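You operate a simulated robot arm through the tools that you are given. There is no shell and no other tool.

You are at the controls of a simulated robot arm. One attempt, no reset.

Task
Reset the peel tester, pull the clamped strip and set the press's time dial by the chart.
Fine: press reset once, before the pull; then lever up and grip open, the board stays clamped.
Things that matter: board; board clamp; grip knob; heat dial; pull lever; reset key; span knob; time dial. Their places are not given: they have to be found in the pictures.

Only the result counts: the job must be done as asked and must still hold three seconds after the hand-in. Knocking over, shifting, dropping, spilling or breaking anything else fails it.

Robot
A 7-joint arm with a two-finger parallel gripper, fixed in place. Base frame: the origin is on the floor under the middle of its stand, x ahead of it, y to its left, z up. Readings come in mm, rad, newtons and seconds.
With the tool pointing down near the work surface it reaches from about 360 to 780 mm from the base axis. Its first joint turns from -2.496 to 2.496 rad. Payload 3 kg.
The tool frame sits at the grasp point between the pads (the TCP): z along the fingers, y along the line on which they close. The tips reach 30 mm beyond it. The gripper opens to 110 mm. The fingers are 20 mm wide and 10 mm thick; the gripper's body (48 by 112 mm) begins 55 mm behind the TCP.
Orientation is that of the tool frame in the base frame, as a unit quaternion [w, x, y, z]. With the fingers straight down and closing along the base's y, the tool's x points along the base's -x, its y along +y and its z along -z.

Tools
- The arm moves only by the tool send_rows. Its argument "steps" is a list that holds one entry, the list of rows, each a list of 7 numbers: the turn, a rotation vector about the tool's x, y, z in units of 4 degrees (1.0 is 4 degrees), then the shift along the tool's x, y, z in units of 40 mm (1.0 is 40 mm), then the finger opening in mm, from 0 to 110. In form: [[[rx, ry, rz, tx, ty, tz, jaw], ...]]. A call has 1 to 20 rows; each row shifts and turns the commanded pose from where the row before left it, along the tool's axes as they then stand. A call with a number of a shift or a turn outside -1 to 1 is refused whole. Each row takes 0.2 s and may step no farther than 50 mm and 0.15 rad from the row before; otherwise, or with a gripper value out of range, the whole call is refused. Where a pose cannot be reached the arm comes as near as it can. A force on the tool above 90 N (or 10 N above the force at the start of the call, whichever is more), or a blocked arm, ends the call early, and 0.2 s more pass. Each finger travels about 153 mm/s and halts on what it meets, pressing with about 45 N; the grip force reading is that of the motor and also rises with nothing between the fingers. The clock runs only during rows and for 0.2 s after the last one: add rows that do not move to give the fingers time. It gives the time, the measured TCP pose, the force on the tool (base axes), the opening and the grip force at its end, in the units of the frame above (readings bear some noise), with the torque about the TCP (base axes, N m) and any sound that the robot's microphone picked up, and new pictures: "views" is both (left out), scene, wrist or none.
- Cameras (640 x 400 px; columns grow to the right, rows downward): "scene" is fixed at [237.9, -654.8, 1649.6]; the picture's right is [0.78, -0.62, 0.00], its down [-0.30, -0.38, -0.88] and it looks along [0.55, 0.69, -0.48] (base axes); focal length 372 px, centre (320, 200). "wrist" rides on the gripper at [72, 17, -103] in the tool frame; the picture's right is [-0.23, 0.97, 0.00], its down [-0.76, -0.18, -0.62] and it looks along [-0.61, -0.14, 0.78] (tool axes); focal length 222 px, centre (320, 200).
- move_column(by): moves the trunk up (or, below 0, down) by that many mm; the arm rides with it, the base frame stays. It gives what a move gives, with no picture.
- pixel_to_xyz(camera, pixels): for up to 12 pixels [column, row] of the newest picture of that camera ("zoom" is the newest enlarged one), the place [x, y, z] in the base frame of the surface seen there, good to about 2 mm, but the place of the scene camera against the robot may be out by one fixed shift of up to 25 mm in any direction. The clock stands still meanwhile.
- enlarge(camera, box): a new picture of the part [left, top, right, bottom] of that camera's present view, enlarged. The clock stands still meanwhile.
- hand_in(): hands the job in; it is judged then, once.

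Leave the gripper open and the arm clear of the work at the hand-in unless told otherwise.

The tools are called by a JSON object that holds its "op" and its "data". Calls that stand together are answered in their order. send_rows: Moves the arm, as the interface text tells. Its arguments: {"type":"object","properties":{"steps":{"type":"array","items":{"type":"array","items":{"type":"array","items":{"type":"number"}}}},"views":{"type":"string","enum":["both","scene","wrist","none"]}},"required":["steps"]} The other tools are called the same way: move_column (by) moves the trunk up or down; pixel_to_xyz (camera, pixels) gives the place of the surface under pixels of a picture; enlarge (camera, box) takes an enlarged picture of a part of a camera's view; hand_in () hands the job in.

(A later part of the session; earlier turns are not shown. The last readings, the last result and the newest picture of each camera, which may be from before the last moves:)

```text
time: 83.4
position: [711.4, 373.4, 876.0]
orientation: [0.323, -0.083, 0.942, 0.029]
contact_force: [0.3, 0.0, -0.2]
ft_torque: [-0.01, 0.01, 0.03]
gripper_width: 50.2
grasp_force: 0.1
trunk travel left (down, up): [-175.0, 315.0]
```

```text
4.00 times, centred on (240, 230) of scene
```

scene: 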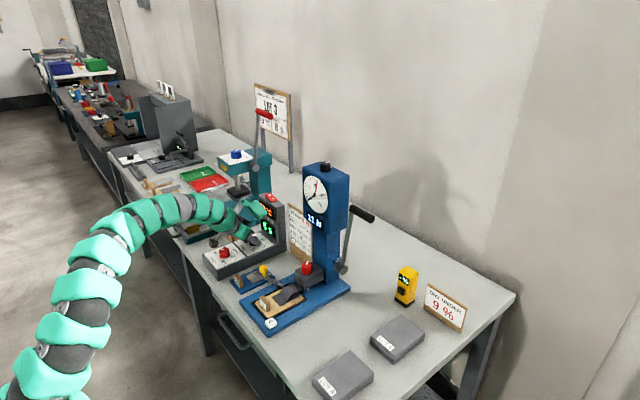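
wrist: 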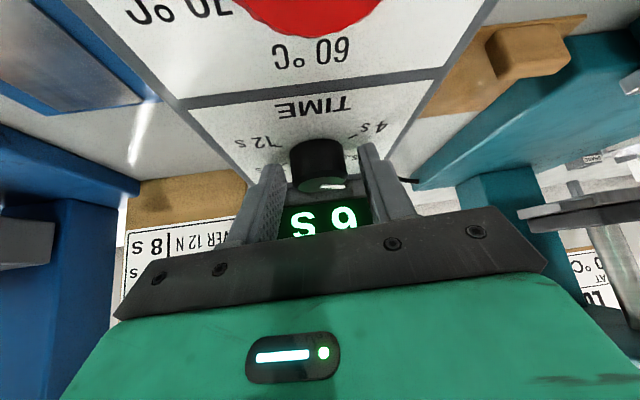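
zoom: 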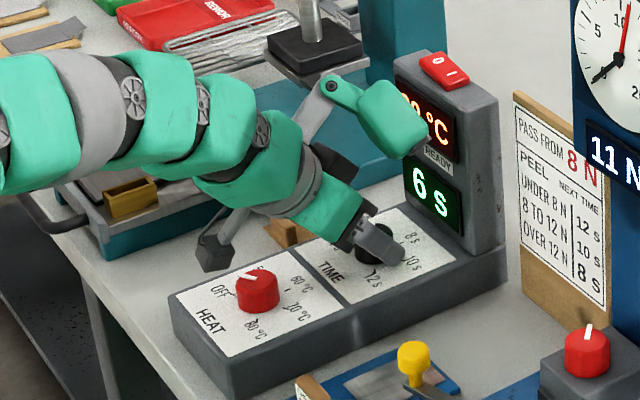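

The fingers straddle the dial without contact. I'll close on it.

{"op": "send_rows", "data": {"steps": [[[0, 0, 0, 0, 0, 0, 30], [0, 0, 0, 0, 0, 0, 20], [0, 0, 0, 0, 0, 0, 20]]], "views": "wrist"}}

{"op": "enlarge", "data": {"camera": "wrist", "box": [220, 80, 420, 220]}}

```text
time: 84.2
position: [711.0, 372.8, 876.2]
orientation: [0.323, -0.083, 0.942, 0.029]
contact_force: [-0.1, -9.1, -1.7]
ft_torque: [-0.66, -0.12, -0.11]
gripper_width: 35.2
grasp_force: 45.1
trunk travel left (down, up): [-175.0, 315.0]
```

wrist: 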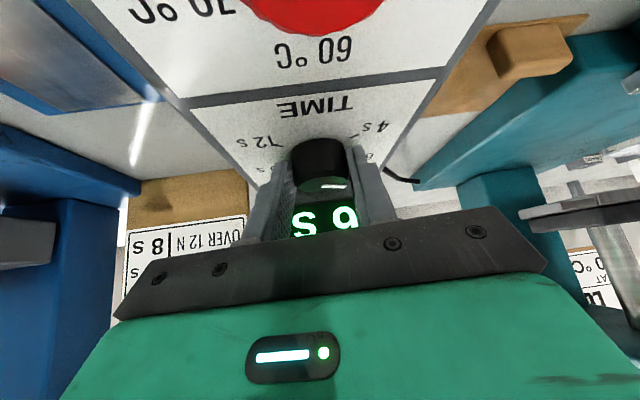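

```text
2.86 times, centred on (320, 150) of wrist
```

zoom: 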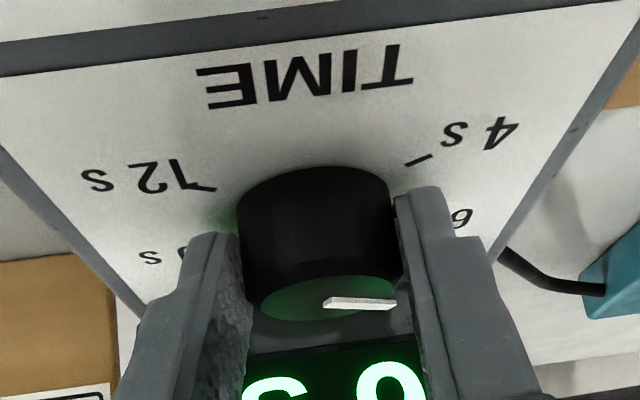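

The dial is gripped (width 35, 45 N). I'll shift 1 mm to relieve the side load and turn clockwise 30°, then look.

{"op": "send_rows", "data": {"steps": [[[0, 0, 0, 0, -0.025, 0, 20], [0.77, 0, 0.985, 0, 0.024, 0, 20], [0.77, 0, 0.985, 0, 0.024, 0, 20], [0.77, 0, 0.985, 0, 0.024, 0, 20], [0.77, 0, 0.985, 0, 0.024, 0, 20], [0.77, 0, 0.985, 0, 0.024, 0, 20], [0.77, 0, 0.985, 0, 0.024, 0, 20], [0, 0, 0, 0, 0, 0, 20]]], "views": "both"}}

{"op": "enlarge", "data": {"camera": "wrist", "box": [220, 80, 420, 220]}}

{"op": "enlarge", "data": {"camera": "scene", "box": [210, 185, 300, 275]}}

```text
time: 86.0
position: [711.1, 379.8, 877.0]
orientation: [0.32, 0.165, 0.931, -0.056]
contact_force: [-7.5, 3.2, -9.0]
ft_torque: [0.12, 0.65, 0.02]
gripper_width: 35.7
grasp_force: 44.7
trunk travel left (down, up): [-175.0, 315.0]
```

scene: 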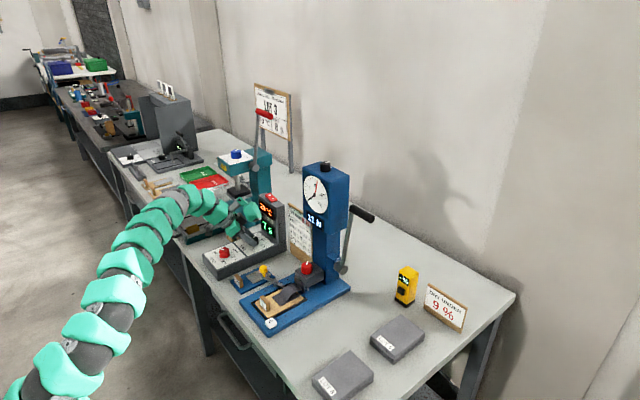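
wrist: 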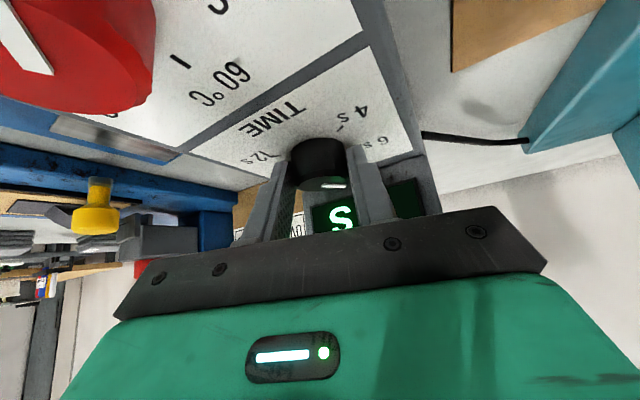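

```text
2.86 times, centred on (320, 150) of wrist
```

zoom: 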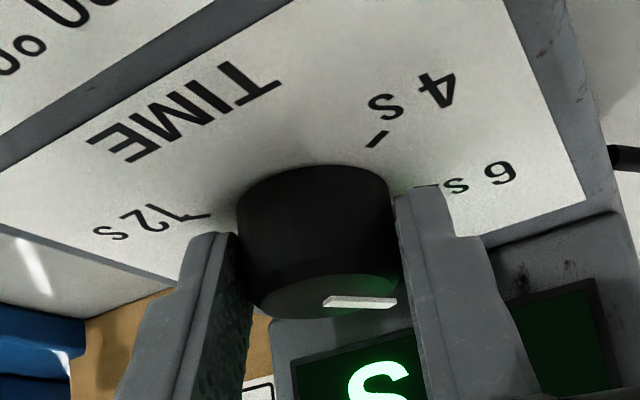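

```text
4.44 times, centred on (255, 230) of scene
```

zoom: 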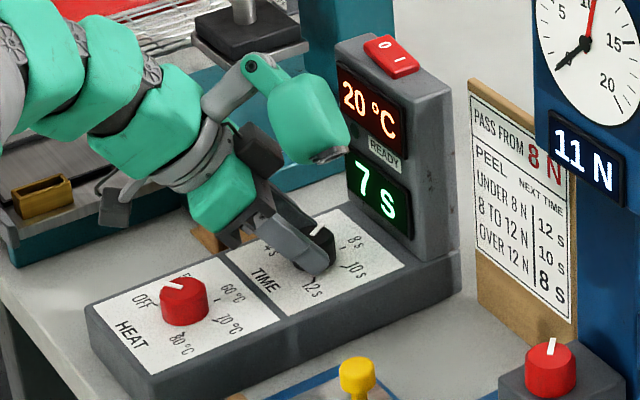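

The display now reads 7 s and the dial moves smoothly (30° per second of setting). I'll continue clockwise another 30°.

{"op": "send_rows", "data": {"steps": [[[0.77, 0, 0.985, 0, 0.024, 0, 20], [0.77, 0, 0.985, 0, 0.024, 0, 20], [0.77, 0, 0.985, 0, 0.024, 0, 20], [0.77, 0, 0.985, 0, 0.024, 0, 20], [0.77, 0, 0.985, 0, 0.024, 0, 20], [0.77, 0, 0.985, 0, 0.024, 0, 20], [0, 0, 0, 0, 0, 0, 20]]], "views": "both"}}

{"op": "enlarge", "data": {"camera": "scene", "box": [210, 185, 300, 275]}}

{"op": "enlarge", "data": {"camera": "wrist", "box": [220, 80, 420, 220]}}

```text
time: 87.6
position: [708.9, 381.6, 874.9]
orientation: [0.301, 0.381, 0.865, -0.127]
contact_force: [53.8, 41.1, 36.0]
ft_torque: [0.21, -1.2, 1.04]
gripper_width: 51.4
grasp_force: 31.1
out of reach, approached as far as the arm can: row 6
trunk travel left (down, up): [-175.0, 315.0]
```

scene: 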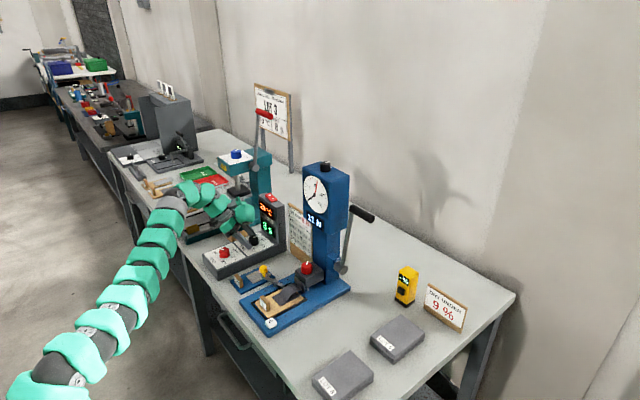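
wrist: 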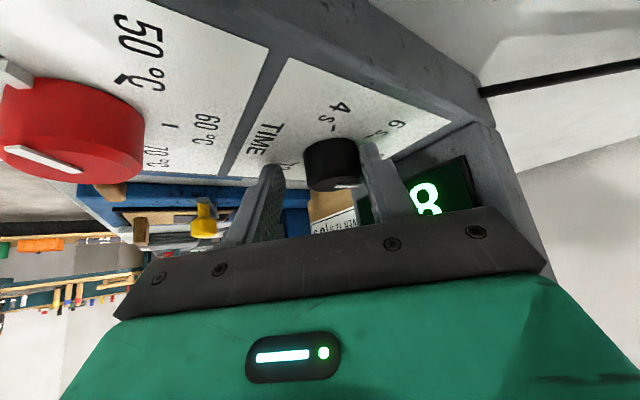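

```text
4.44 times, centred on (255, 230) of scene
```

zoom: 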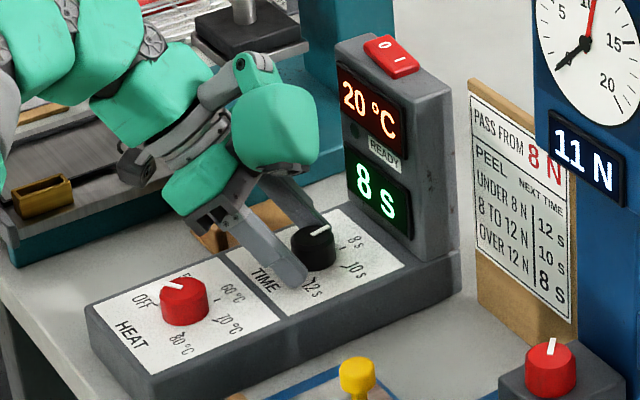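

```text
2.86 times, centred on (320, 150) of wrist
```

zoom: 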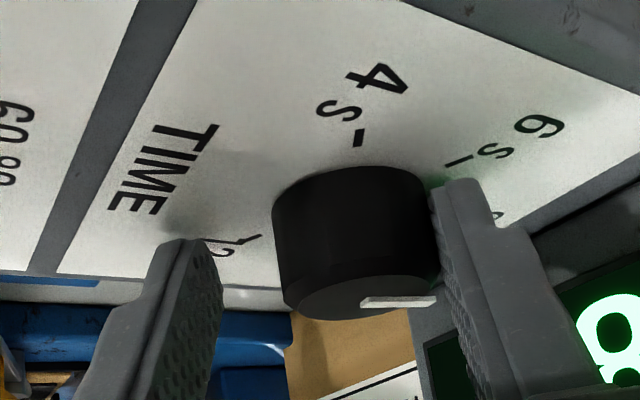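

The arm reached its limit near this heading (row 6 was out of reach) and the fingers were pushed open, but the dial now reads 8 s. I'll open the fingers and swing back counter-clockwise a little, then check the pose before regripping.

{"op": "send_rows", "data": {"steps": [[[0, 0, 0, 0, 0, 0, 64], [0, 0, 0, 0, 0, 0, 64], [-0.77, 0, -0.985, 0, -0.024, 0, 64], [-0.77, 0, -0.985, 0, -0.024, 0, 64], [-0.77, 0, -0.985, 0, -0.024, 0, 64], [-0.77, 0, -0.985, 0, -0.024, 0, 64], [0, 0, 0, 0, 0, 0, 64]]], "views": "both"}}

{"op": "enlarge", "data": {"camera": "scene", "box": [210, 185, 300, 275]}}

{"op": "enlarge", "data": {"camera": "wrist", "box": [220, 80, 420, 220]}}

```text
time: 88.1
position: [707.6, 379.5, 875.8]
orientation: [0.301, 0.38, 0.865, -0.127]
contact_force: [-0.9, 1.0, -0.4]
ft_torque: [-0.05, -0.01, 0.01]
gripper_width: 64.2
grasp_force: 0.0
trunk travel left (down, up): [-175.0, 315.0]
stopped in row 2: the force on the tool passed its limit at 92 N (the readings are from after the stop); the commanded pose is now the measured one
```

scene: 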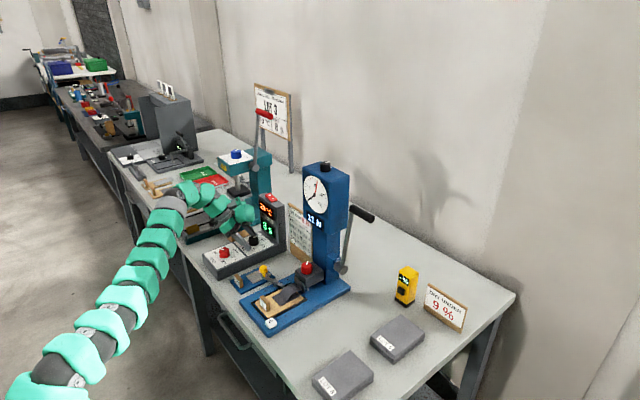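
wrist: 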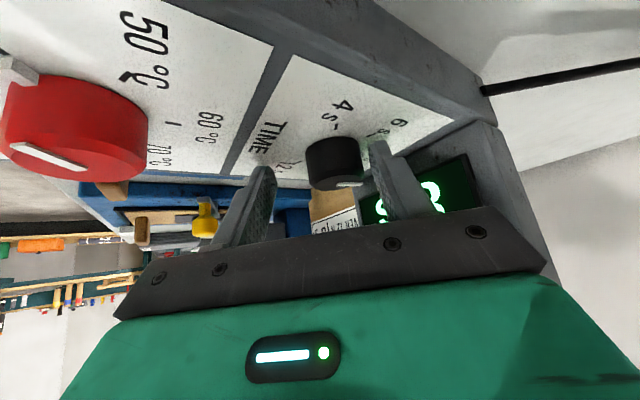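

```text
4.44 times, centred on (255, 230) of scene
```

zoom: 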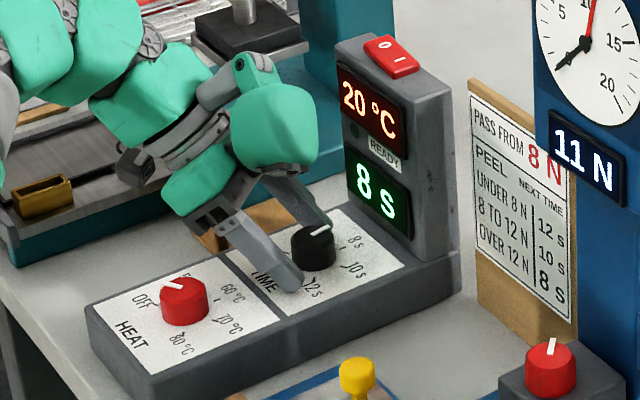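

```text
2.86 times, centred on (320, 150) of wrist
```

zoom: 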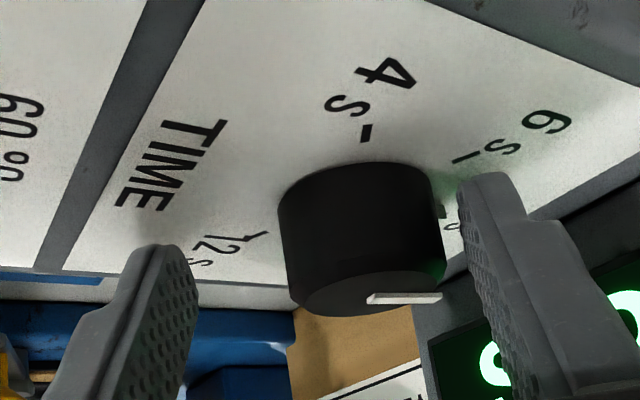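

The call stopped on a brief 92 N peak as the fingers opened, but now there is no load and the dial stays at 8 s. The dial sits about 8 mm off-centre toward the right finger. I'll swing back counter-clockwise around the dial while re-centring.

{"op": "send_rows", "data": {"steps": [[[-0.77, 0, -0.985, 0, 0.026, -0.02, 64], [-0.77, 0, -0.985, 0, 0.026, 0, 64], [-0.77, 0, -0.985, 0, 0.026, 0, 64], [-0.77, 0, -0.985, 0, 0.026, 0, 64], [-0.77, 0, -0.985, 0, -0.024, 0, 64], [-0.77, 0, -0.985, 0, -0.024, 0, 64], [0, 0, 0, 0, 0, 0, 64]]], "views": "both"}}

{"op": "enlarge", "data": {"camera": "scene", "box": [210, 185, 300, 275]}}

{"op": "enlarge", "data": {"camera": "wrist", "box": [220, 80, 420, 220]}}

```text
time: 89.7
position: [708.5, 381.0, 876.3]
orientation: [0.324, 0.142, 0.934, -0.046]
contact_force: [0.6, 1.1, 0.7]
ft_torque: [0.01, 0.02, 0.0]
gripper_width: 63.7
grasp_force: 0.0
trunk travel left (down, up): [-175.0, 315.0]
```

scene: 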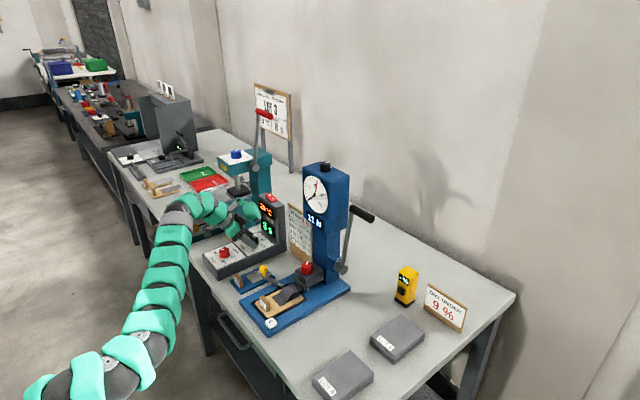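
wrist: 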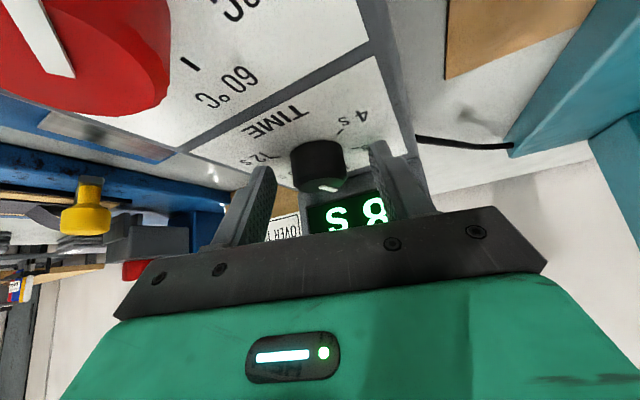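

```text
4.44 times, centred on (255, 230) of scene
```

zoom: 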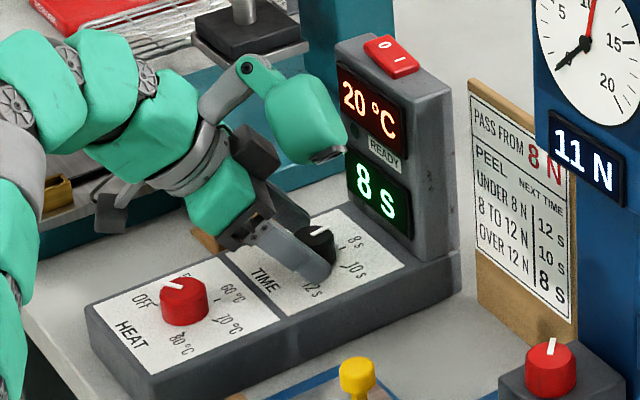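

```text
2.86 times, centred on (320, 150) of wrist
```

zoom: 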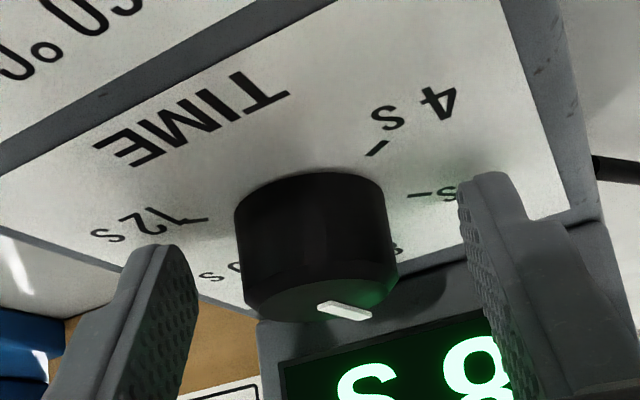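

It's centred again, heading about −17°, no contact, and the display reads 8 s. I'll swing on to about +13° heading and grip there.

{"op": "send_rows", "data": {"steps": [[[-0.77, 0, -0.985, 0, -0.024, 0, 64], [-0.77, 0, -0.985, 0, -0.024, 0, 64], [-0.77, 0, -0.985, 0, -0.024, 0, 60], [-0.77, 0, -0.985, 0, -0.024, 0, 60], [-0.77, 0, -0.985, 0, -0.024, 0, 55], [-0.77, 0, -0.985, 0, -0.024, 0, 50], [0, 0, 0, 0, 0, 0, 50]]], "views": "both"}}

{"op": "enlarge", "data": {"camera": "wrist", "box": [220, 80, 420, 220]}}

{"op": "enlarge", "data": {"camera": "scene", "box": [210, 185, 300, 275]}}

```text
time: 91.3
position: [707.8, 376.4, 875.9]
orientation: [0.327, -0.104, 0.938, 0.038]
contact_force: [-0.4, 0.2, -0.1]
ft_torque: [-0.02, -0.01, 0.0]
gripper_width: 49.8
grasp_force: 0.2
trunk travel left (down, up): [-175.0, 315.0]
```

scene: 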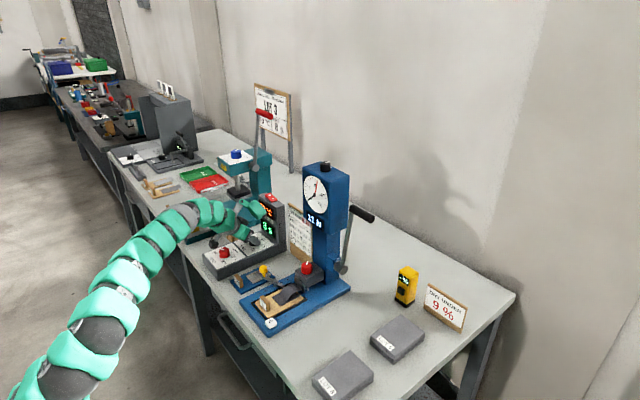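
wrist: 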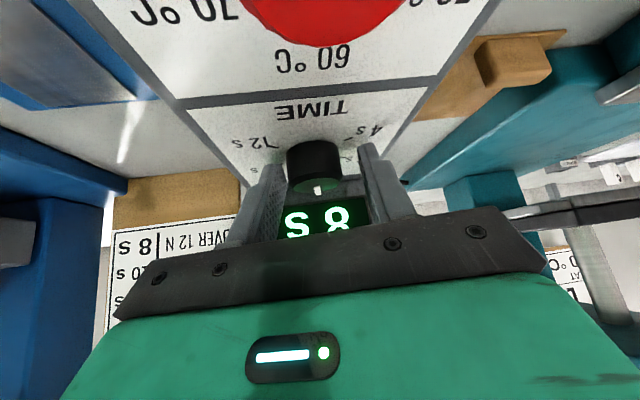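

```text
2.86 times, centred on (320, 150) of wrist
```

zoom: 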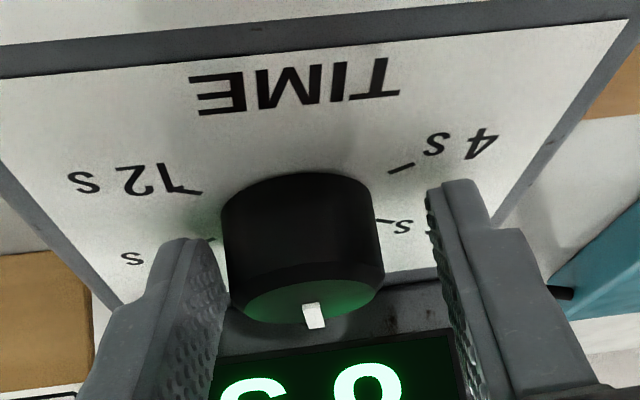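

```text
4.44 times, centred on (255, 230) of scene
```

zoom: 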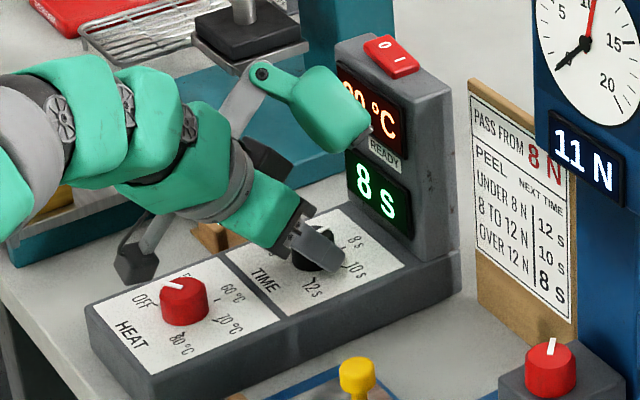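

The dial is about 4 mm off-centre now. I'll correct the TCP by (+3.9, −3.1) mm, close on the dial and turn clockwise 30°.

{"op": "send_rows", "data": {"steps": [[[0, 0, 0, -0.061, -0.0975, 0.048, 50], [0, 0, 0, 0, 0, 0, 50], [0, 0, 0, 0, 0, 0, 30], [0, 0, 0, 0, 0, 0, 20], [0, 0, 0, 0, 0, 0, 20]]], "views": "wrist"}}

{"op": "enlarge", "data": {"camera": "wrist", "box": [220, 80, 420, 220]}}

```text
time: 92.5
position: [711.7, 371.9, 876.4]
orientation: [0.326, -0.103, 0.939, 0.036]
contact_force: [-1.4, -3.1, -0.7]
ft_torque: [-0.78, 0.1, -0.05]
gripper_width: 35.8
grasp_force: 44.9
trunk travel left (down, up): [-175.0, 315.0]
```

wrist: 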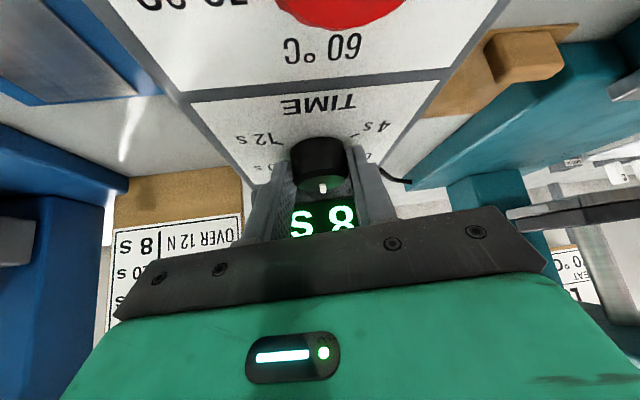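

```text
2.86 times, centred on (320, 150) of wrist
```

zoom: 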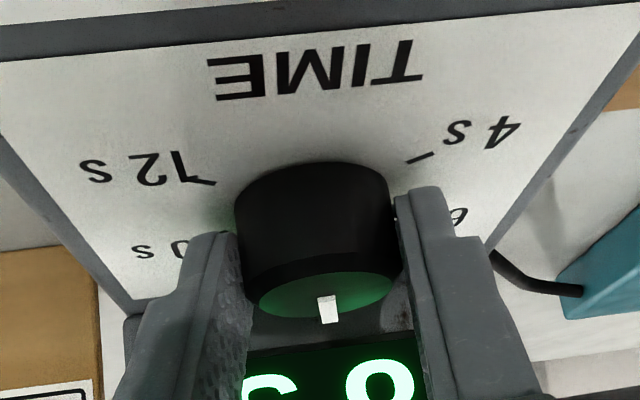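

The dial is gripped with a low side load. I'll turn clockwise 40° now.

{"op": "send_rows", "data": {"steps": [[[0.77, 0, 0.985, 0, 0.024, 0, 20], [0.77, 0, 0.985, 0, 0.024, 0, 20], [0.77, 0, 0.985, 0, 0.024, 0, 20], [0.77, 0, 0.985, 0, 0.024, 0, 20], [0.77, 0, 0.985, 0, 0.024, 0, 20], [0.77, 0, 0.985, 0, 0.024, 0, 20], [0.77, 0, 0.985, 0, 0.024, 0, 20], [0.77, 0, 0.985, 0, 0.024, 0, 20], [0, 0, 0, 0, 0, 0, 20]]], "views": "both"}}

{"op": "enlarge", "data": {"camera": "scene", "box": [210, 185, 300, 275]}}

{"op": "enlarge", "data": {"camera": "wrist", "box": [220, 80, 420, 220]}}

```text
time: 94.5
position: [713.8, 380.6, 876.3]
orientation: [0.319, 0.225, 0.918, -0.073]
contact_force: [13.3, 17.2, 11.0]
ft_torque: [-0.43, -0.73, 0.26]
gripper_width: 35.6
grasp_force: 44.7
trunk travel left (down, up): [-175.0, 315.0]
```

scene: 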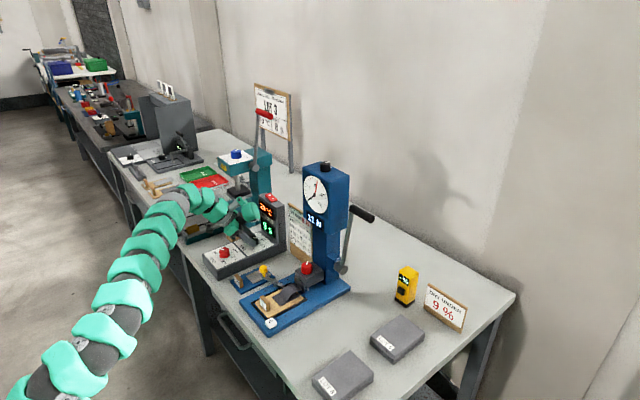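
wrist: 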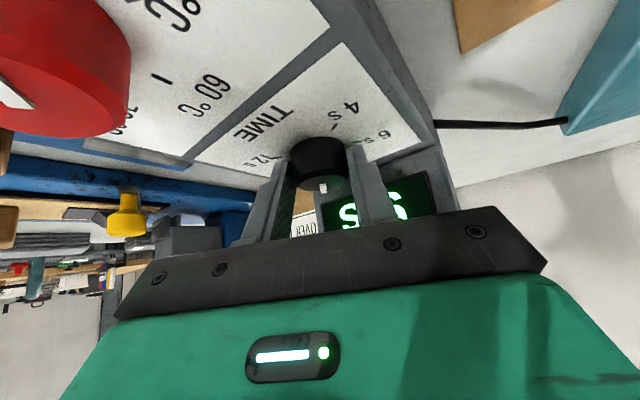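

```text
4.44 times, centred on (255, 230) of scene
```

zoom: 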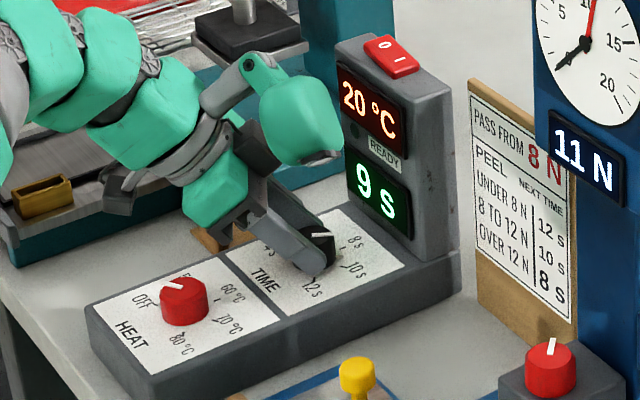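

```text
2.86 times, centred on (320, 150) of wrist
```

zoom: 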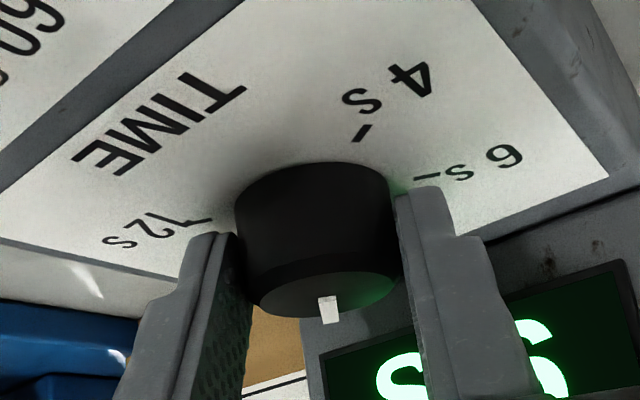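

It reads 9 s. I'll open, swing the fingers back 40° counter-clockwise around the dial and check before regripping.

{"op": "send_rows", "data": {"steps": [[[0, 0, 0, 0, 0.03, 0, 50], [0, 0, 0, 0, 0, 0, 54], [-0.77, 0, -0.985, 0, -0.024, 0, 54], [-0.77, 0, -0.985, 0, -0.024, 0, 54], [-0.77, 0, -0.985, 0, -0.024, 0, 54], [-0.77, 0, -0.985, 0, -0.024, 0, 54], [-0.77, 0, -0.985, 0, -0.024, 0, 54], [-0.77, 0, -0.985, 0, -0.024, 0, 54], [-0.77, 0, -0.985, 0, -0.024, 0, 54], [-0.77, 0, -0.985, 0, -0.024, 0, 54], [0, 0, 0, 0, 0, 0, 54]]], "views": "both"}}

{"op": "enlarge", "data": {"camera": "wrist", "box": [220, 80, 420, 220]}}

{"op": "enlarge", "data": {"camera": "scene", "box": [210, 185, 300, 275]}}

```text
time: 96.9
position: [712.2, 374.1, 875.9]
orientation: [0.326, -0.105, 0.939, 0.037]
contact_force: [-0.2, -0.3, -0.1]
ft_torque: [0.02, 0.02, 0.0]
gripper_width: 54.2
grasp_force: 0.1
trunk travel left (down, up): [-175.0, 315.0]
```

scene: 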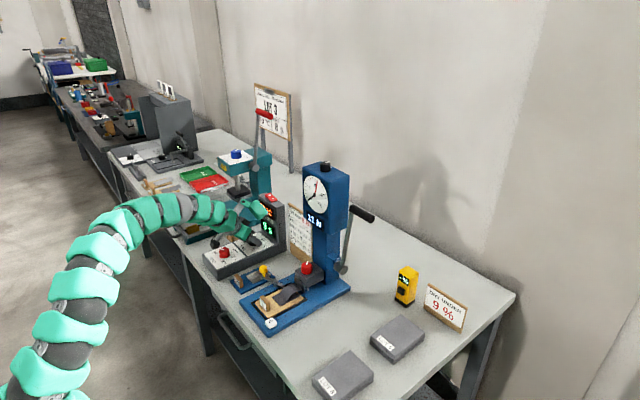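
wrist: 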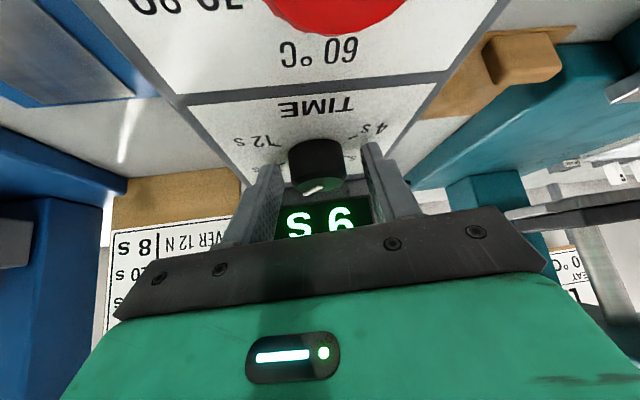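

```text
2.86 times, centred on (320, 150) of wrist
```

zoom: 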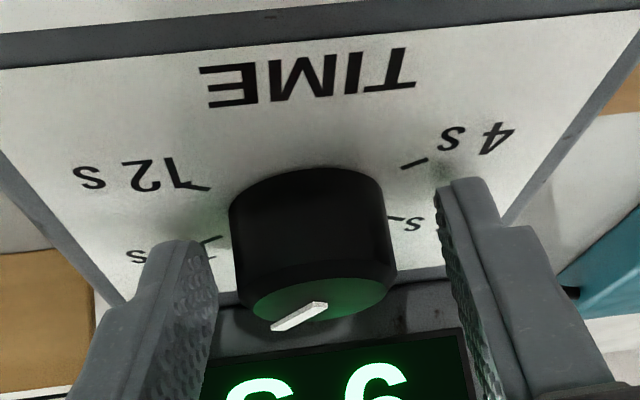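

```text
4.44 times, centred on (255, 230) of scene
```

zoom: 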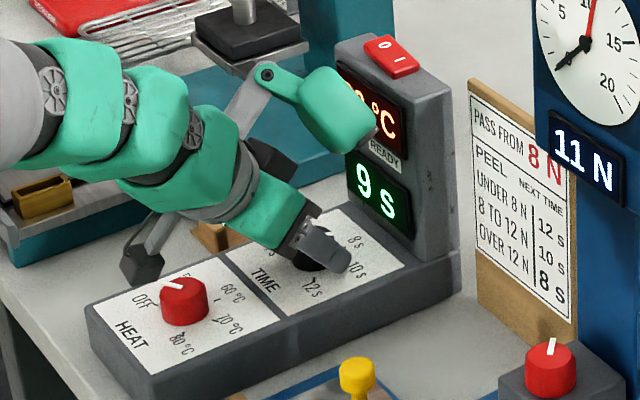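

I'll measure the pointer's present angle in the wrist view: inner end about (320,187), outer about (305,194).

{"op": "pixel_to_xyz", "data": {"camera": "wrist", "pixels": [[320, 187], [316, 189], [312, 191], [308, 193], [305, 194], [297, 185], [330, 183]]}}

```text
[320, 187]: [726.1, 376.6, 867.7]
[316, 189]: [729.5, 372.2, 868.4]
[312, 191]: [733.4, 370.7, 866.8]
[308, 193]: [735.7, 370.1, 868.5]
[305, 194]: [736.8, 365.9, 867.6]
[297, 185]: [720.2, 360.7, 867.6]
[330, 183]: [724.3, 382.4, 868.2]
```

The pointer stands at about −38°, so about 22° more is needed to reach the 10 s mark at −60°. I'll grip, turn clockwise 20° and check.

{"op": "send_rows", "data": {"steps": [[[0, 0, 0, 0, -0.02, 0, 40], [0, 0, 0, 0, 0, 0, 28], [0, 0, 0, 0, 0, 0, 20], [0, 0, 0, 0, 0, 0, 20], [0.77, 0, 0.985, 0, 0.024, 0, 20], [0.77, 0, 0.985, 0, 0.024, 0, 20], [0.77, 0, 0.985, 0, 0.024, 0, 20], [0.77, 0, 0.985, 0, 0.024, 0, 20], [0, 0, 0, 0, 0, 0, 20]]], "views": "both"}}

{"op": "enlarge", "data": {"camera": "wrist", "box": [220, 80, 420, 220]}}

{"op": "enlarge", "data": {"camera": "scene", "box": [210, 185, 300, 275]}}

```text
time: 98.9
position: [712.1, 376.5, 876.3]
orientation: [0.328, 0.061, 0.942, -0.018]
contact_force: [-1.1, -1.2, -8.0]
ft_torque: [-0.07, -0.2, -0.05]
gripper_width: 35.3
grasp_force: 45.2
trunk travel left (down, up): [-175.0, 315.0]
```

scene: 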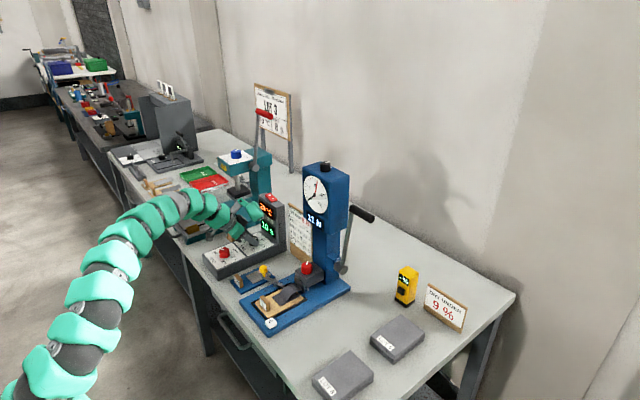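
wrist: 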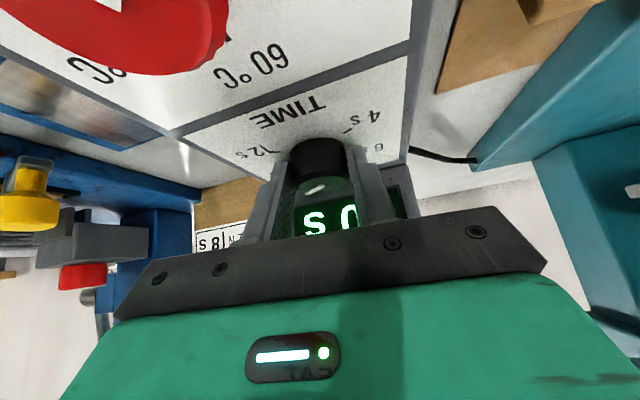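

```text
2.86 times, centred on (320, 150) of wrist
```

zoom: 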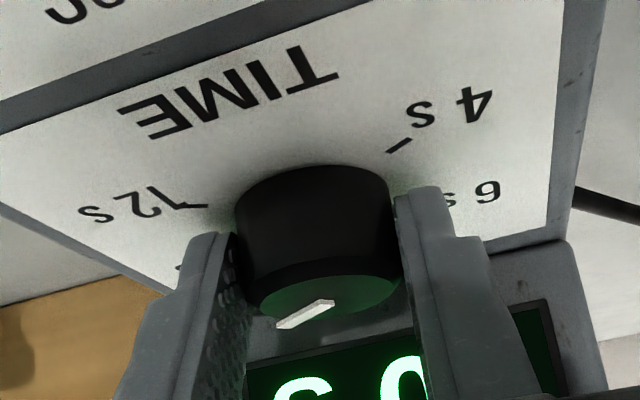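

```text
4.44 times, centred on (255, 230) of scene
```

zoom: 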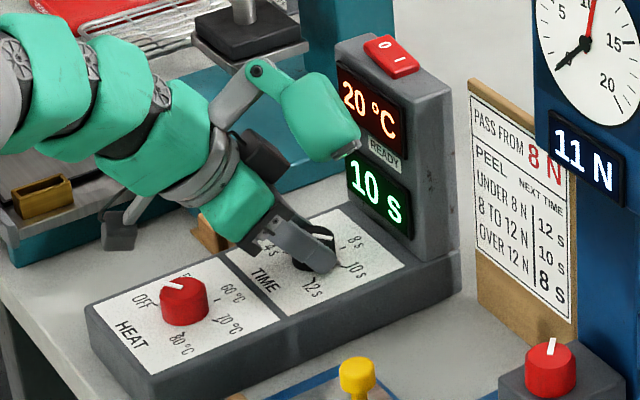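

The display now reads 10 s. I'll measure the pointer's angle to centre it on the mark.

{"op": "pixel_to_xyz", "data": {"camera": "wrist", "pixels": [[323, 186], [319, 188], [315, 190], [311, 192], [307, 193], [306, 194]]}}

{"op": "enlarge", "data": {"camera": "scene", "box": [235, 220, 275, 260]}}

```text
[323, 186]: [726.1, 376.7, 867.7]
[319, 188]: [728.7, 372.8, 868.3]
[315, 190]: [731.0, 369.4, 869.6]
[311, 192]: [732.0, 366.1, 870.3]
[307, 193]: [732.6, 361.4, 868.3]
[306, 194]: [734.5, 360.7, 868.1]
```

```text
10.00 times, centred on (255, 240) of scene
```

zoom: 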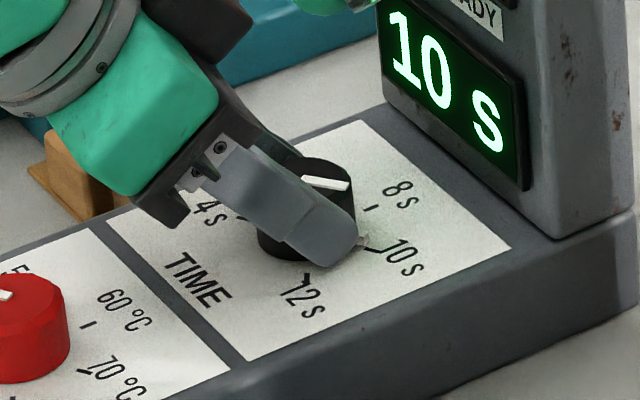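

{"op": "pixel_to_xyz", "data": {"camera": "zoom", "pixels": [[305, 180], [312, 181], [320, 182], [328, 184], [336, 185], [344, 186], [347, 187], [375, 249], [368, 208], [306, 276]]}}

```text
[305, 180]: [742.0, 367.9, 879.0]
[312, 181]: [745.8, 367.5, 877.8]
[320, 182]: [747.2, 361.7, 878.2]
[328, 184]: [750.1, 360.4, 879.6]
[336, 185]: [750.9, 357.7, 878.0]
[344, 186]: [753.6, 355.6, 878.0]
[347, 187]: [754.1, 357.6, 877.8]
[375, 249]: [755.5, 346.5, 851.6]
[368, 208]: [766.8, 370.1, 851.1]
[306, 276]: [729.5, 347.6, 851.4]
```

From the picture's geometry the pointer is at about −54°, a little short of the 10 s mark at −60°. I'll turn 6° more and check again.

{"op": "send_rows", "data": {"steps": [[[0.462, 0, 0.591, 0, 0.0145, 0, 20], [0.462, 0, 0.591, 0, 0.0145, 0, 20], [0, 0, 0, 0, 0, 0, 20]]], "views": "both"}}

{"op": "enlarge", "data": {"camera": "scene", "box": [240, 225, 270, 250]}}

{"op": "enlarge", "data": {"camera": "wrist", "box": [270, 130, 370, 220]}}

```text
time: 99.7
position: [711.8, 379.0, 876.8]
orientation: [0.326, 0.111, 0.938, -0.036]
contact_force: [-0.9, -1.0, -7.3]
ft_torque: [-0.43, 0.26, -0.04]
gripper_width: 35.4
grasp_force: 45.0
trunk travel left (down, up): [-175.0, 315.0]
```

scene: 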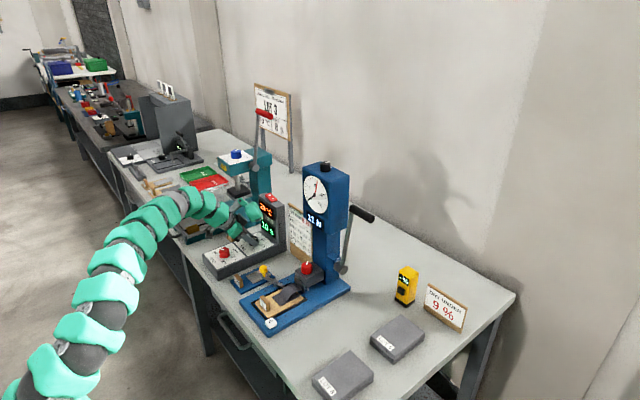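
wrist: 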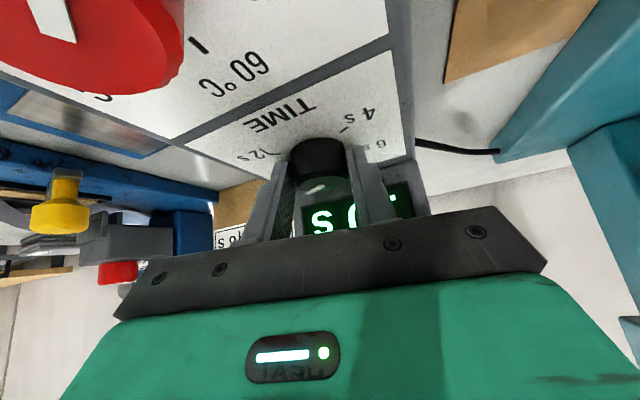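

```text
16.00 times, centred on (255, 238) of scene
```

zoom: 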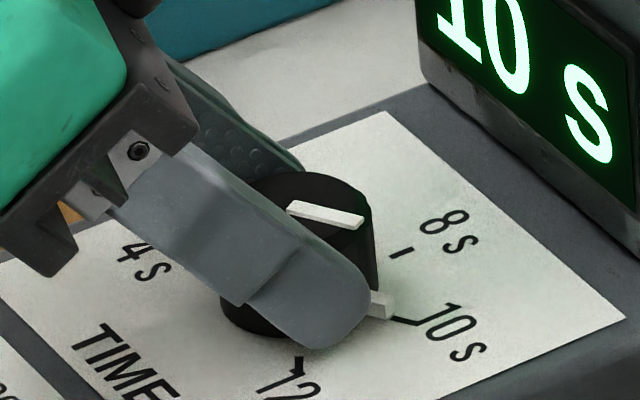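

```text
4.44 times, centred on (320, 175) of wrist
```

zoom: 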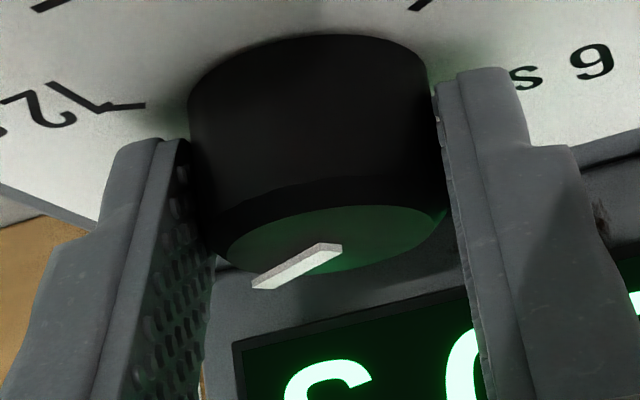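

The pointer and its base nub now line up with the 10 s tick, and the display reads 10 s. I'll open the fingers and check that it holds before backing off.

{"op": "send_rows", "data": {"steps": [[[0, 0, 0, 0, 0, 0, 50], [0, 0, 0, 0, 0, 0, 50], [0, 0, 0, 0, 0, 0, 50]]], "views": "both"}}

{"op": "enlarge", "data": {"camera": "scene", "box": [240, 220, 280, 250]}}

```text
time: 100.5
position: [710.8, 377.9, 876.8]
orientation: [0.326, 0.11, 0.938, -0.036]
contact_force: [0.0, 0.0, 0.1]
ft_torque: [-0.03, 0.01, -0.02]
gripper_width: 50.1
grasp_force: 0.1
trunk travel left (down, up): [-175.0, 315.0]
```

scene: 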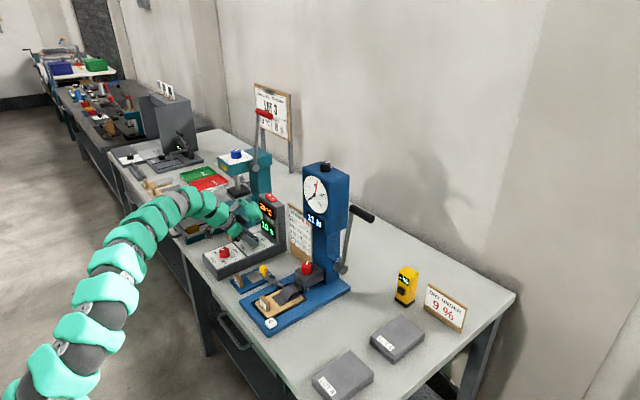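
wrist: 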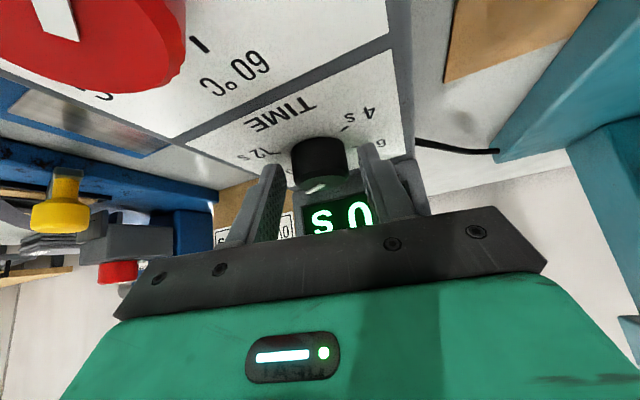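

```text
13.33 times, centred on (260, 235) of scene
```

zoom: 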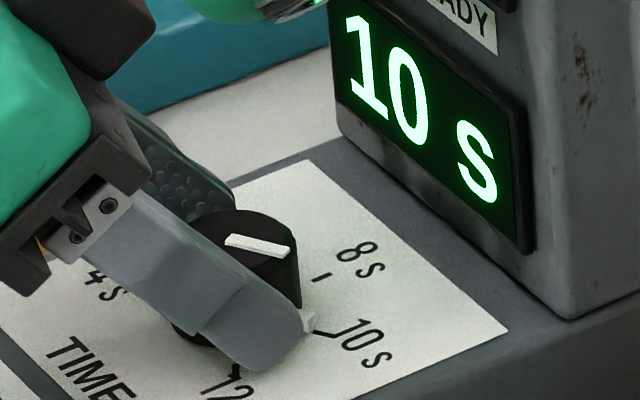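

It still reads 10 s with the pointer on the mark. I'll back off along the tool axis.

{"op": "send_rows", "data": {"steps": [[[0, 0, 0, 0, 0, -0.6, 50], [0, 0, 0, 0, 0, -1, 50], [0, 0, 0, 0, 0, -1, 60], [0, 0, 0, 0, 0, -1, 80], [0, 0, 0, 0, 0, -1, 100], [0, 0, 0, 0, 0, 0, 100]]], "views": "both"}}

{"op": "enlarge", "data": {"camera": "scene", "box": [205, 185, 295, 275]}}

{"op": "enlarge", "data": {"camera": "scene", "box": [230, 150, 390, 330]}}

{"op": "enlarge", "data": {"camera": "scene", "box": [245, 245, 345, 325]}}

```text
time: 101.9
position: [598.6, 404.5, 1020.9]
orientation: [0.326, 0.11, 0.938, -0.036]
contact_force: [0.5, -0.1, 0.5]
ft_torque: [-0.02, -0.04, 0.01]
gripper_width: 100.2
grasp_force: 0.1
trunk travel left (down, up): [-175.0, 315.0]
```

scene: 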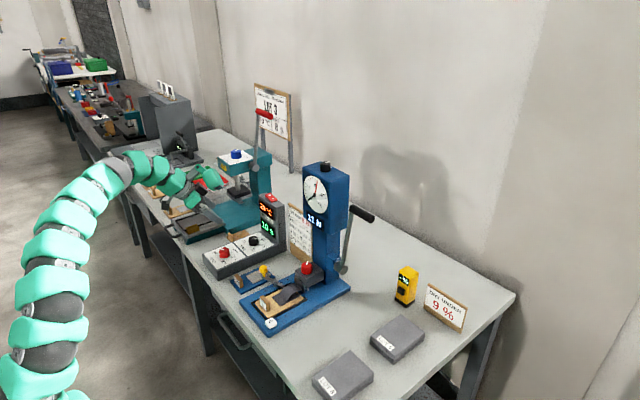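
wrist: 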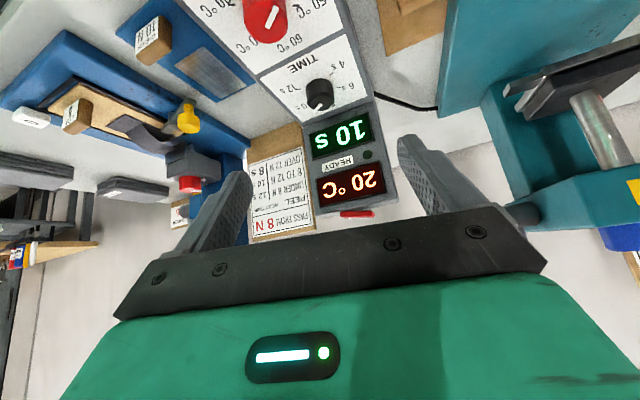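

```text
4.44 times, centred on (250, 230) of scene
```

zoom: 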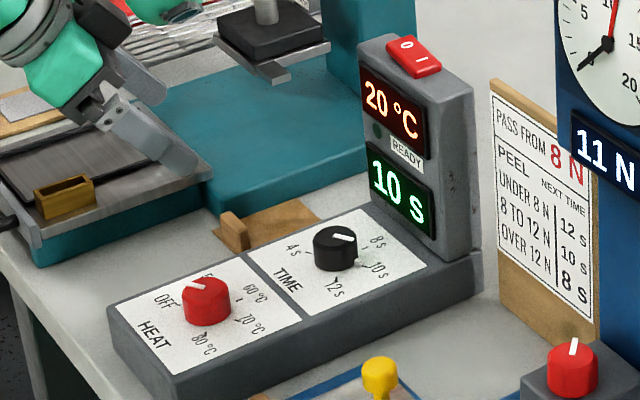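

```text
2.22 times, centred on (310, 240) of scene
```

zoom: 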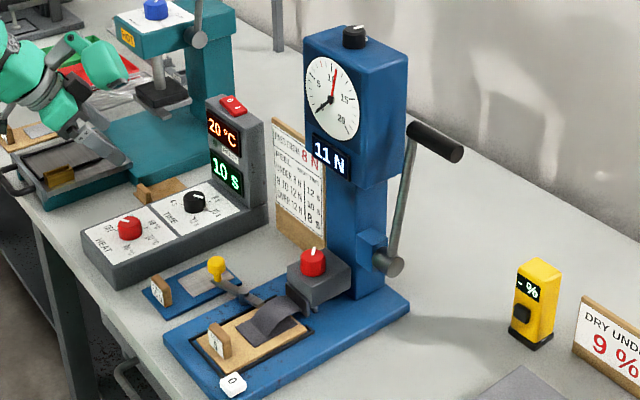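

```text
5.00 times, centred on (295, 285) of scene
```

zoom: 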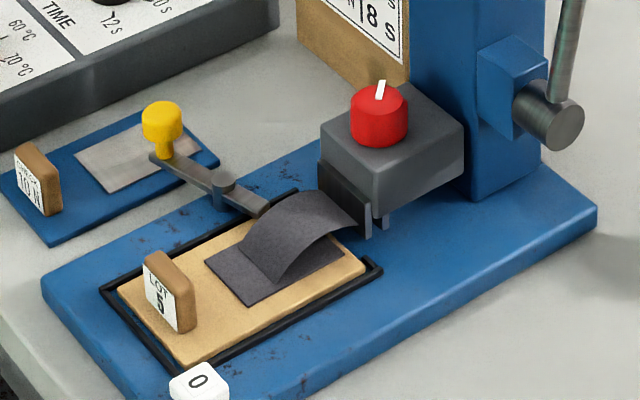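

Everything looks right. With the dial unobstructed, I'll check its pointer against the 10 s mark.

{"op": "enlarge", "data": {"camera": "scene", "box": [235, 222, 275, 256]}}

{"op": "enlarge", "data": {"camera": "wrist", "box": [260, 40, 380, 140]}}

{"op": "pixel_to_xyz", "data": {"camera": "wrist", "pixels": [[319, 104], [320, 101], [321, 98], [318, 107], [317, 109]]}}

```text
11.76 times, centred on (255, 239) of scene
```

zoom: 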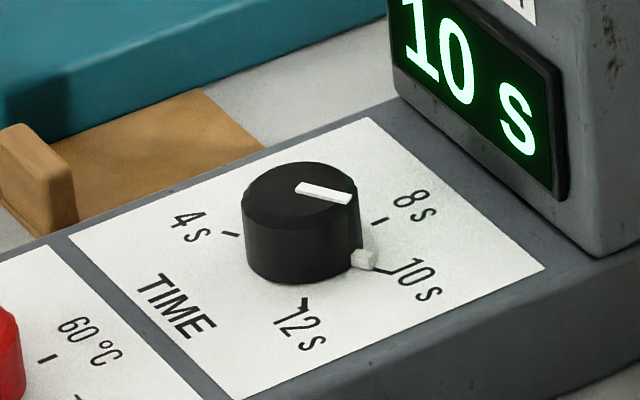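

```text
4.00 times, centred on (320, 90) of wrist
```

zoom: 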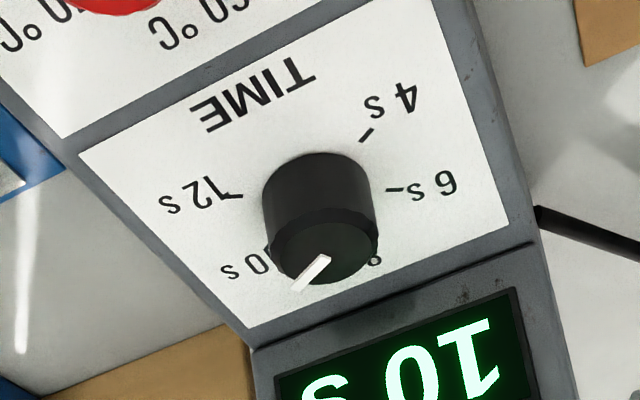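

```text
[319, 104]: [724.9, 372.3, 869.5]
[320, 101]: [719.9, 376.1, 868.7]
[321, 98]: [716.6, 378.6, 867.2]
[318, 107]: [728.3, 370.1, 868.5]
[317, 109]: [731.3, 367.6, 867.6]
```

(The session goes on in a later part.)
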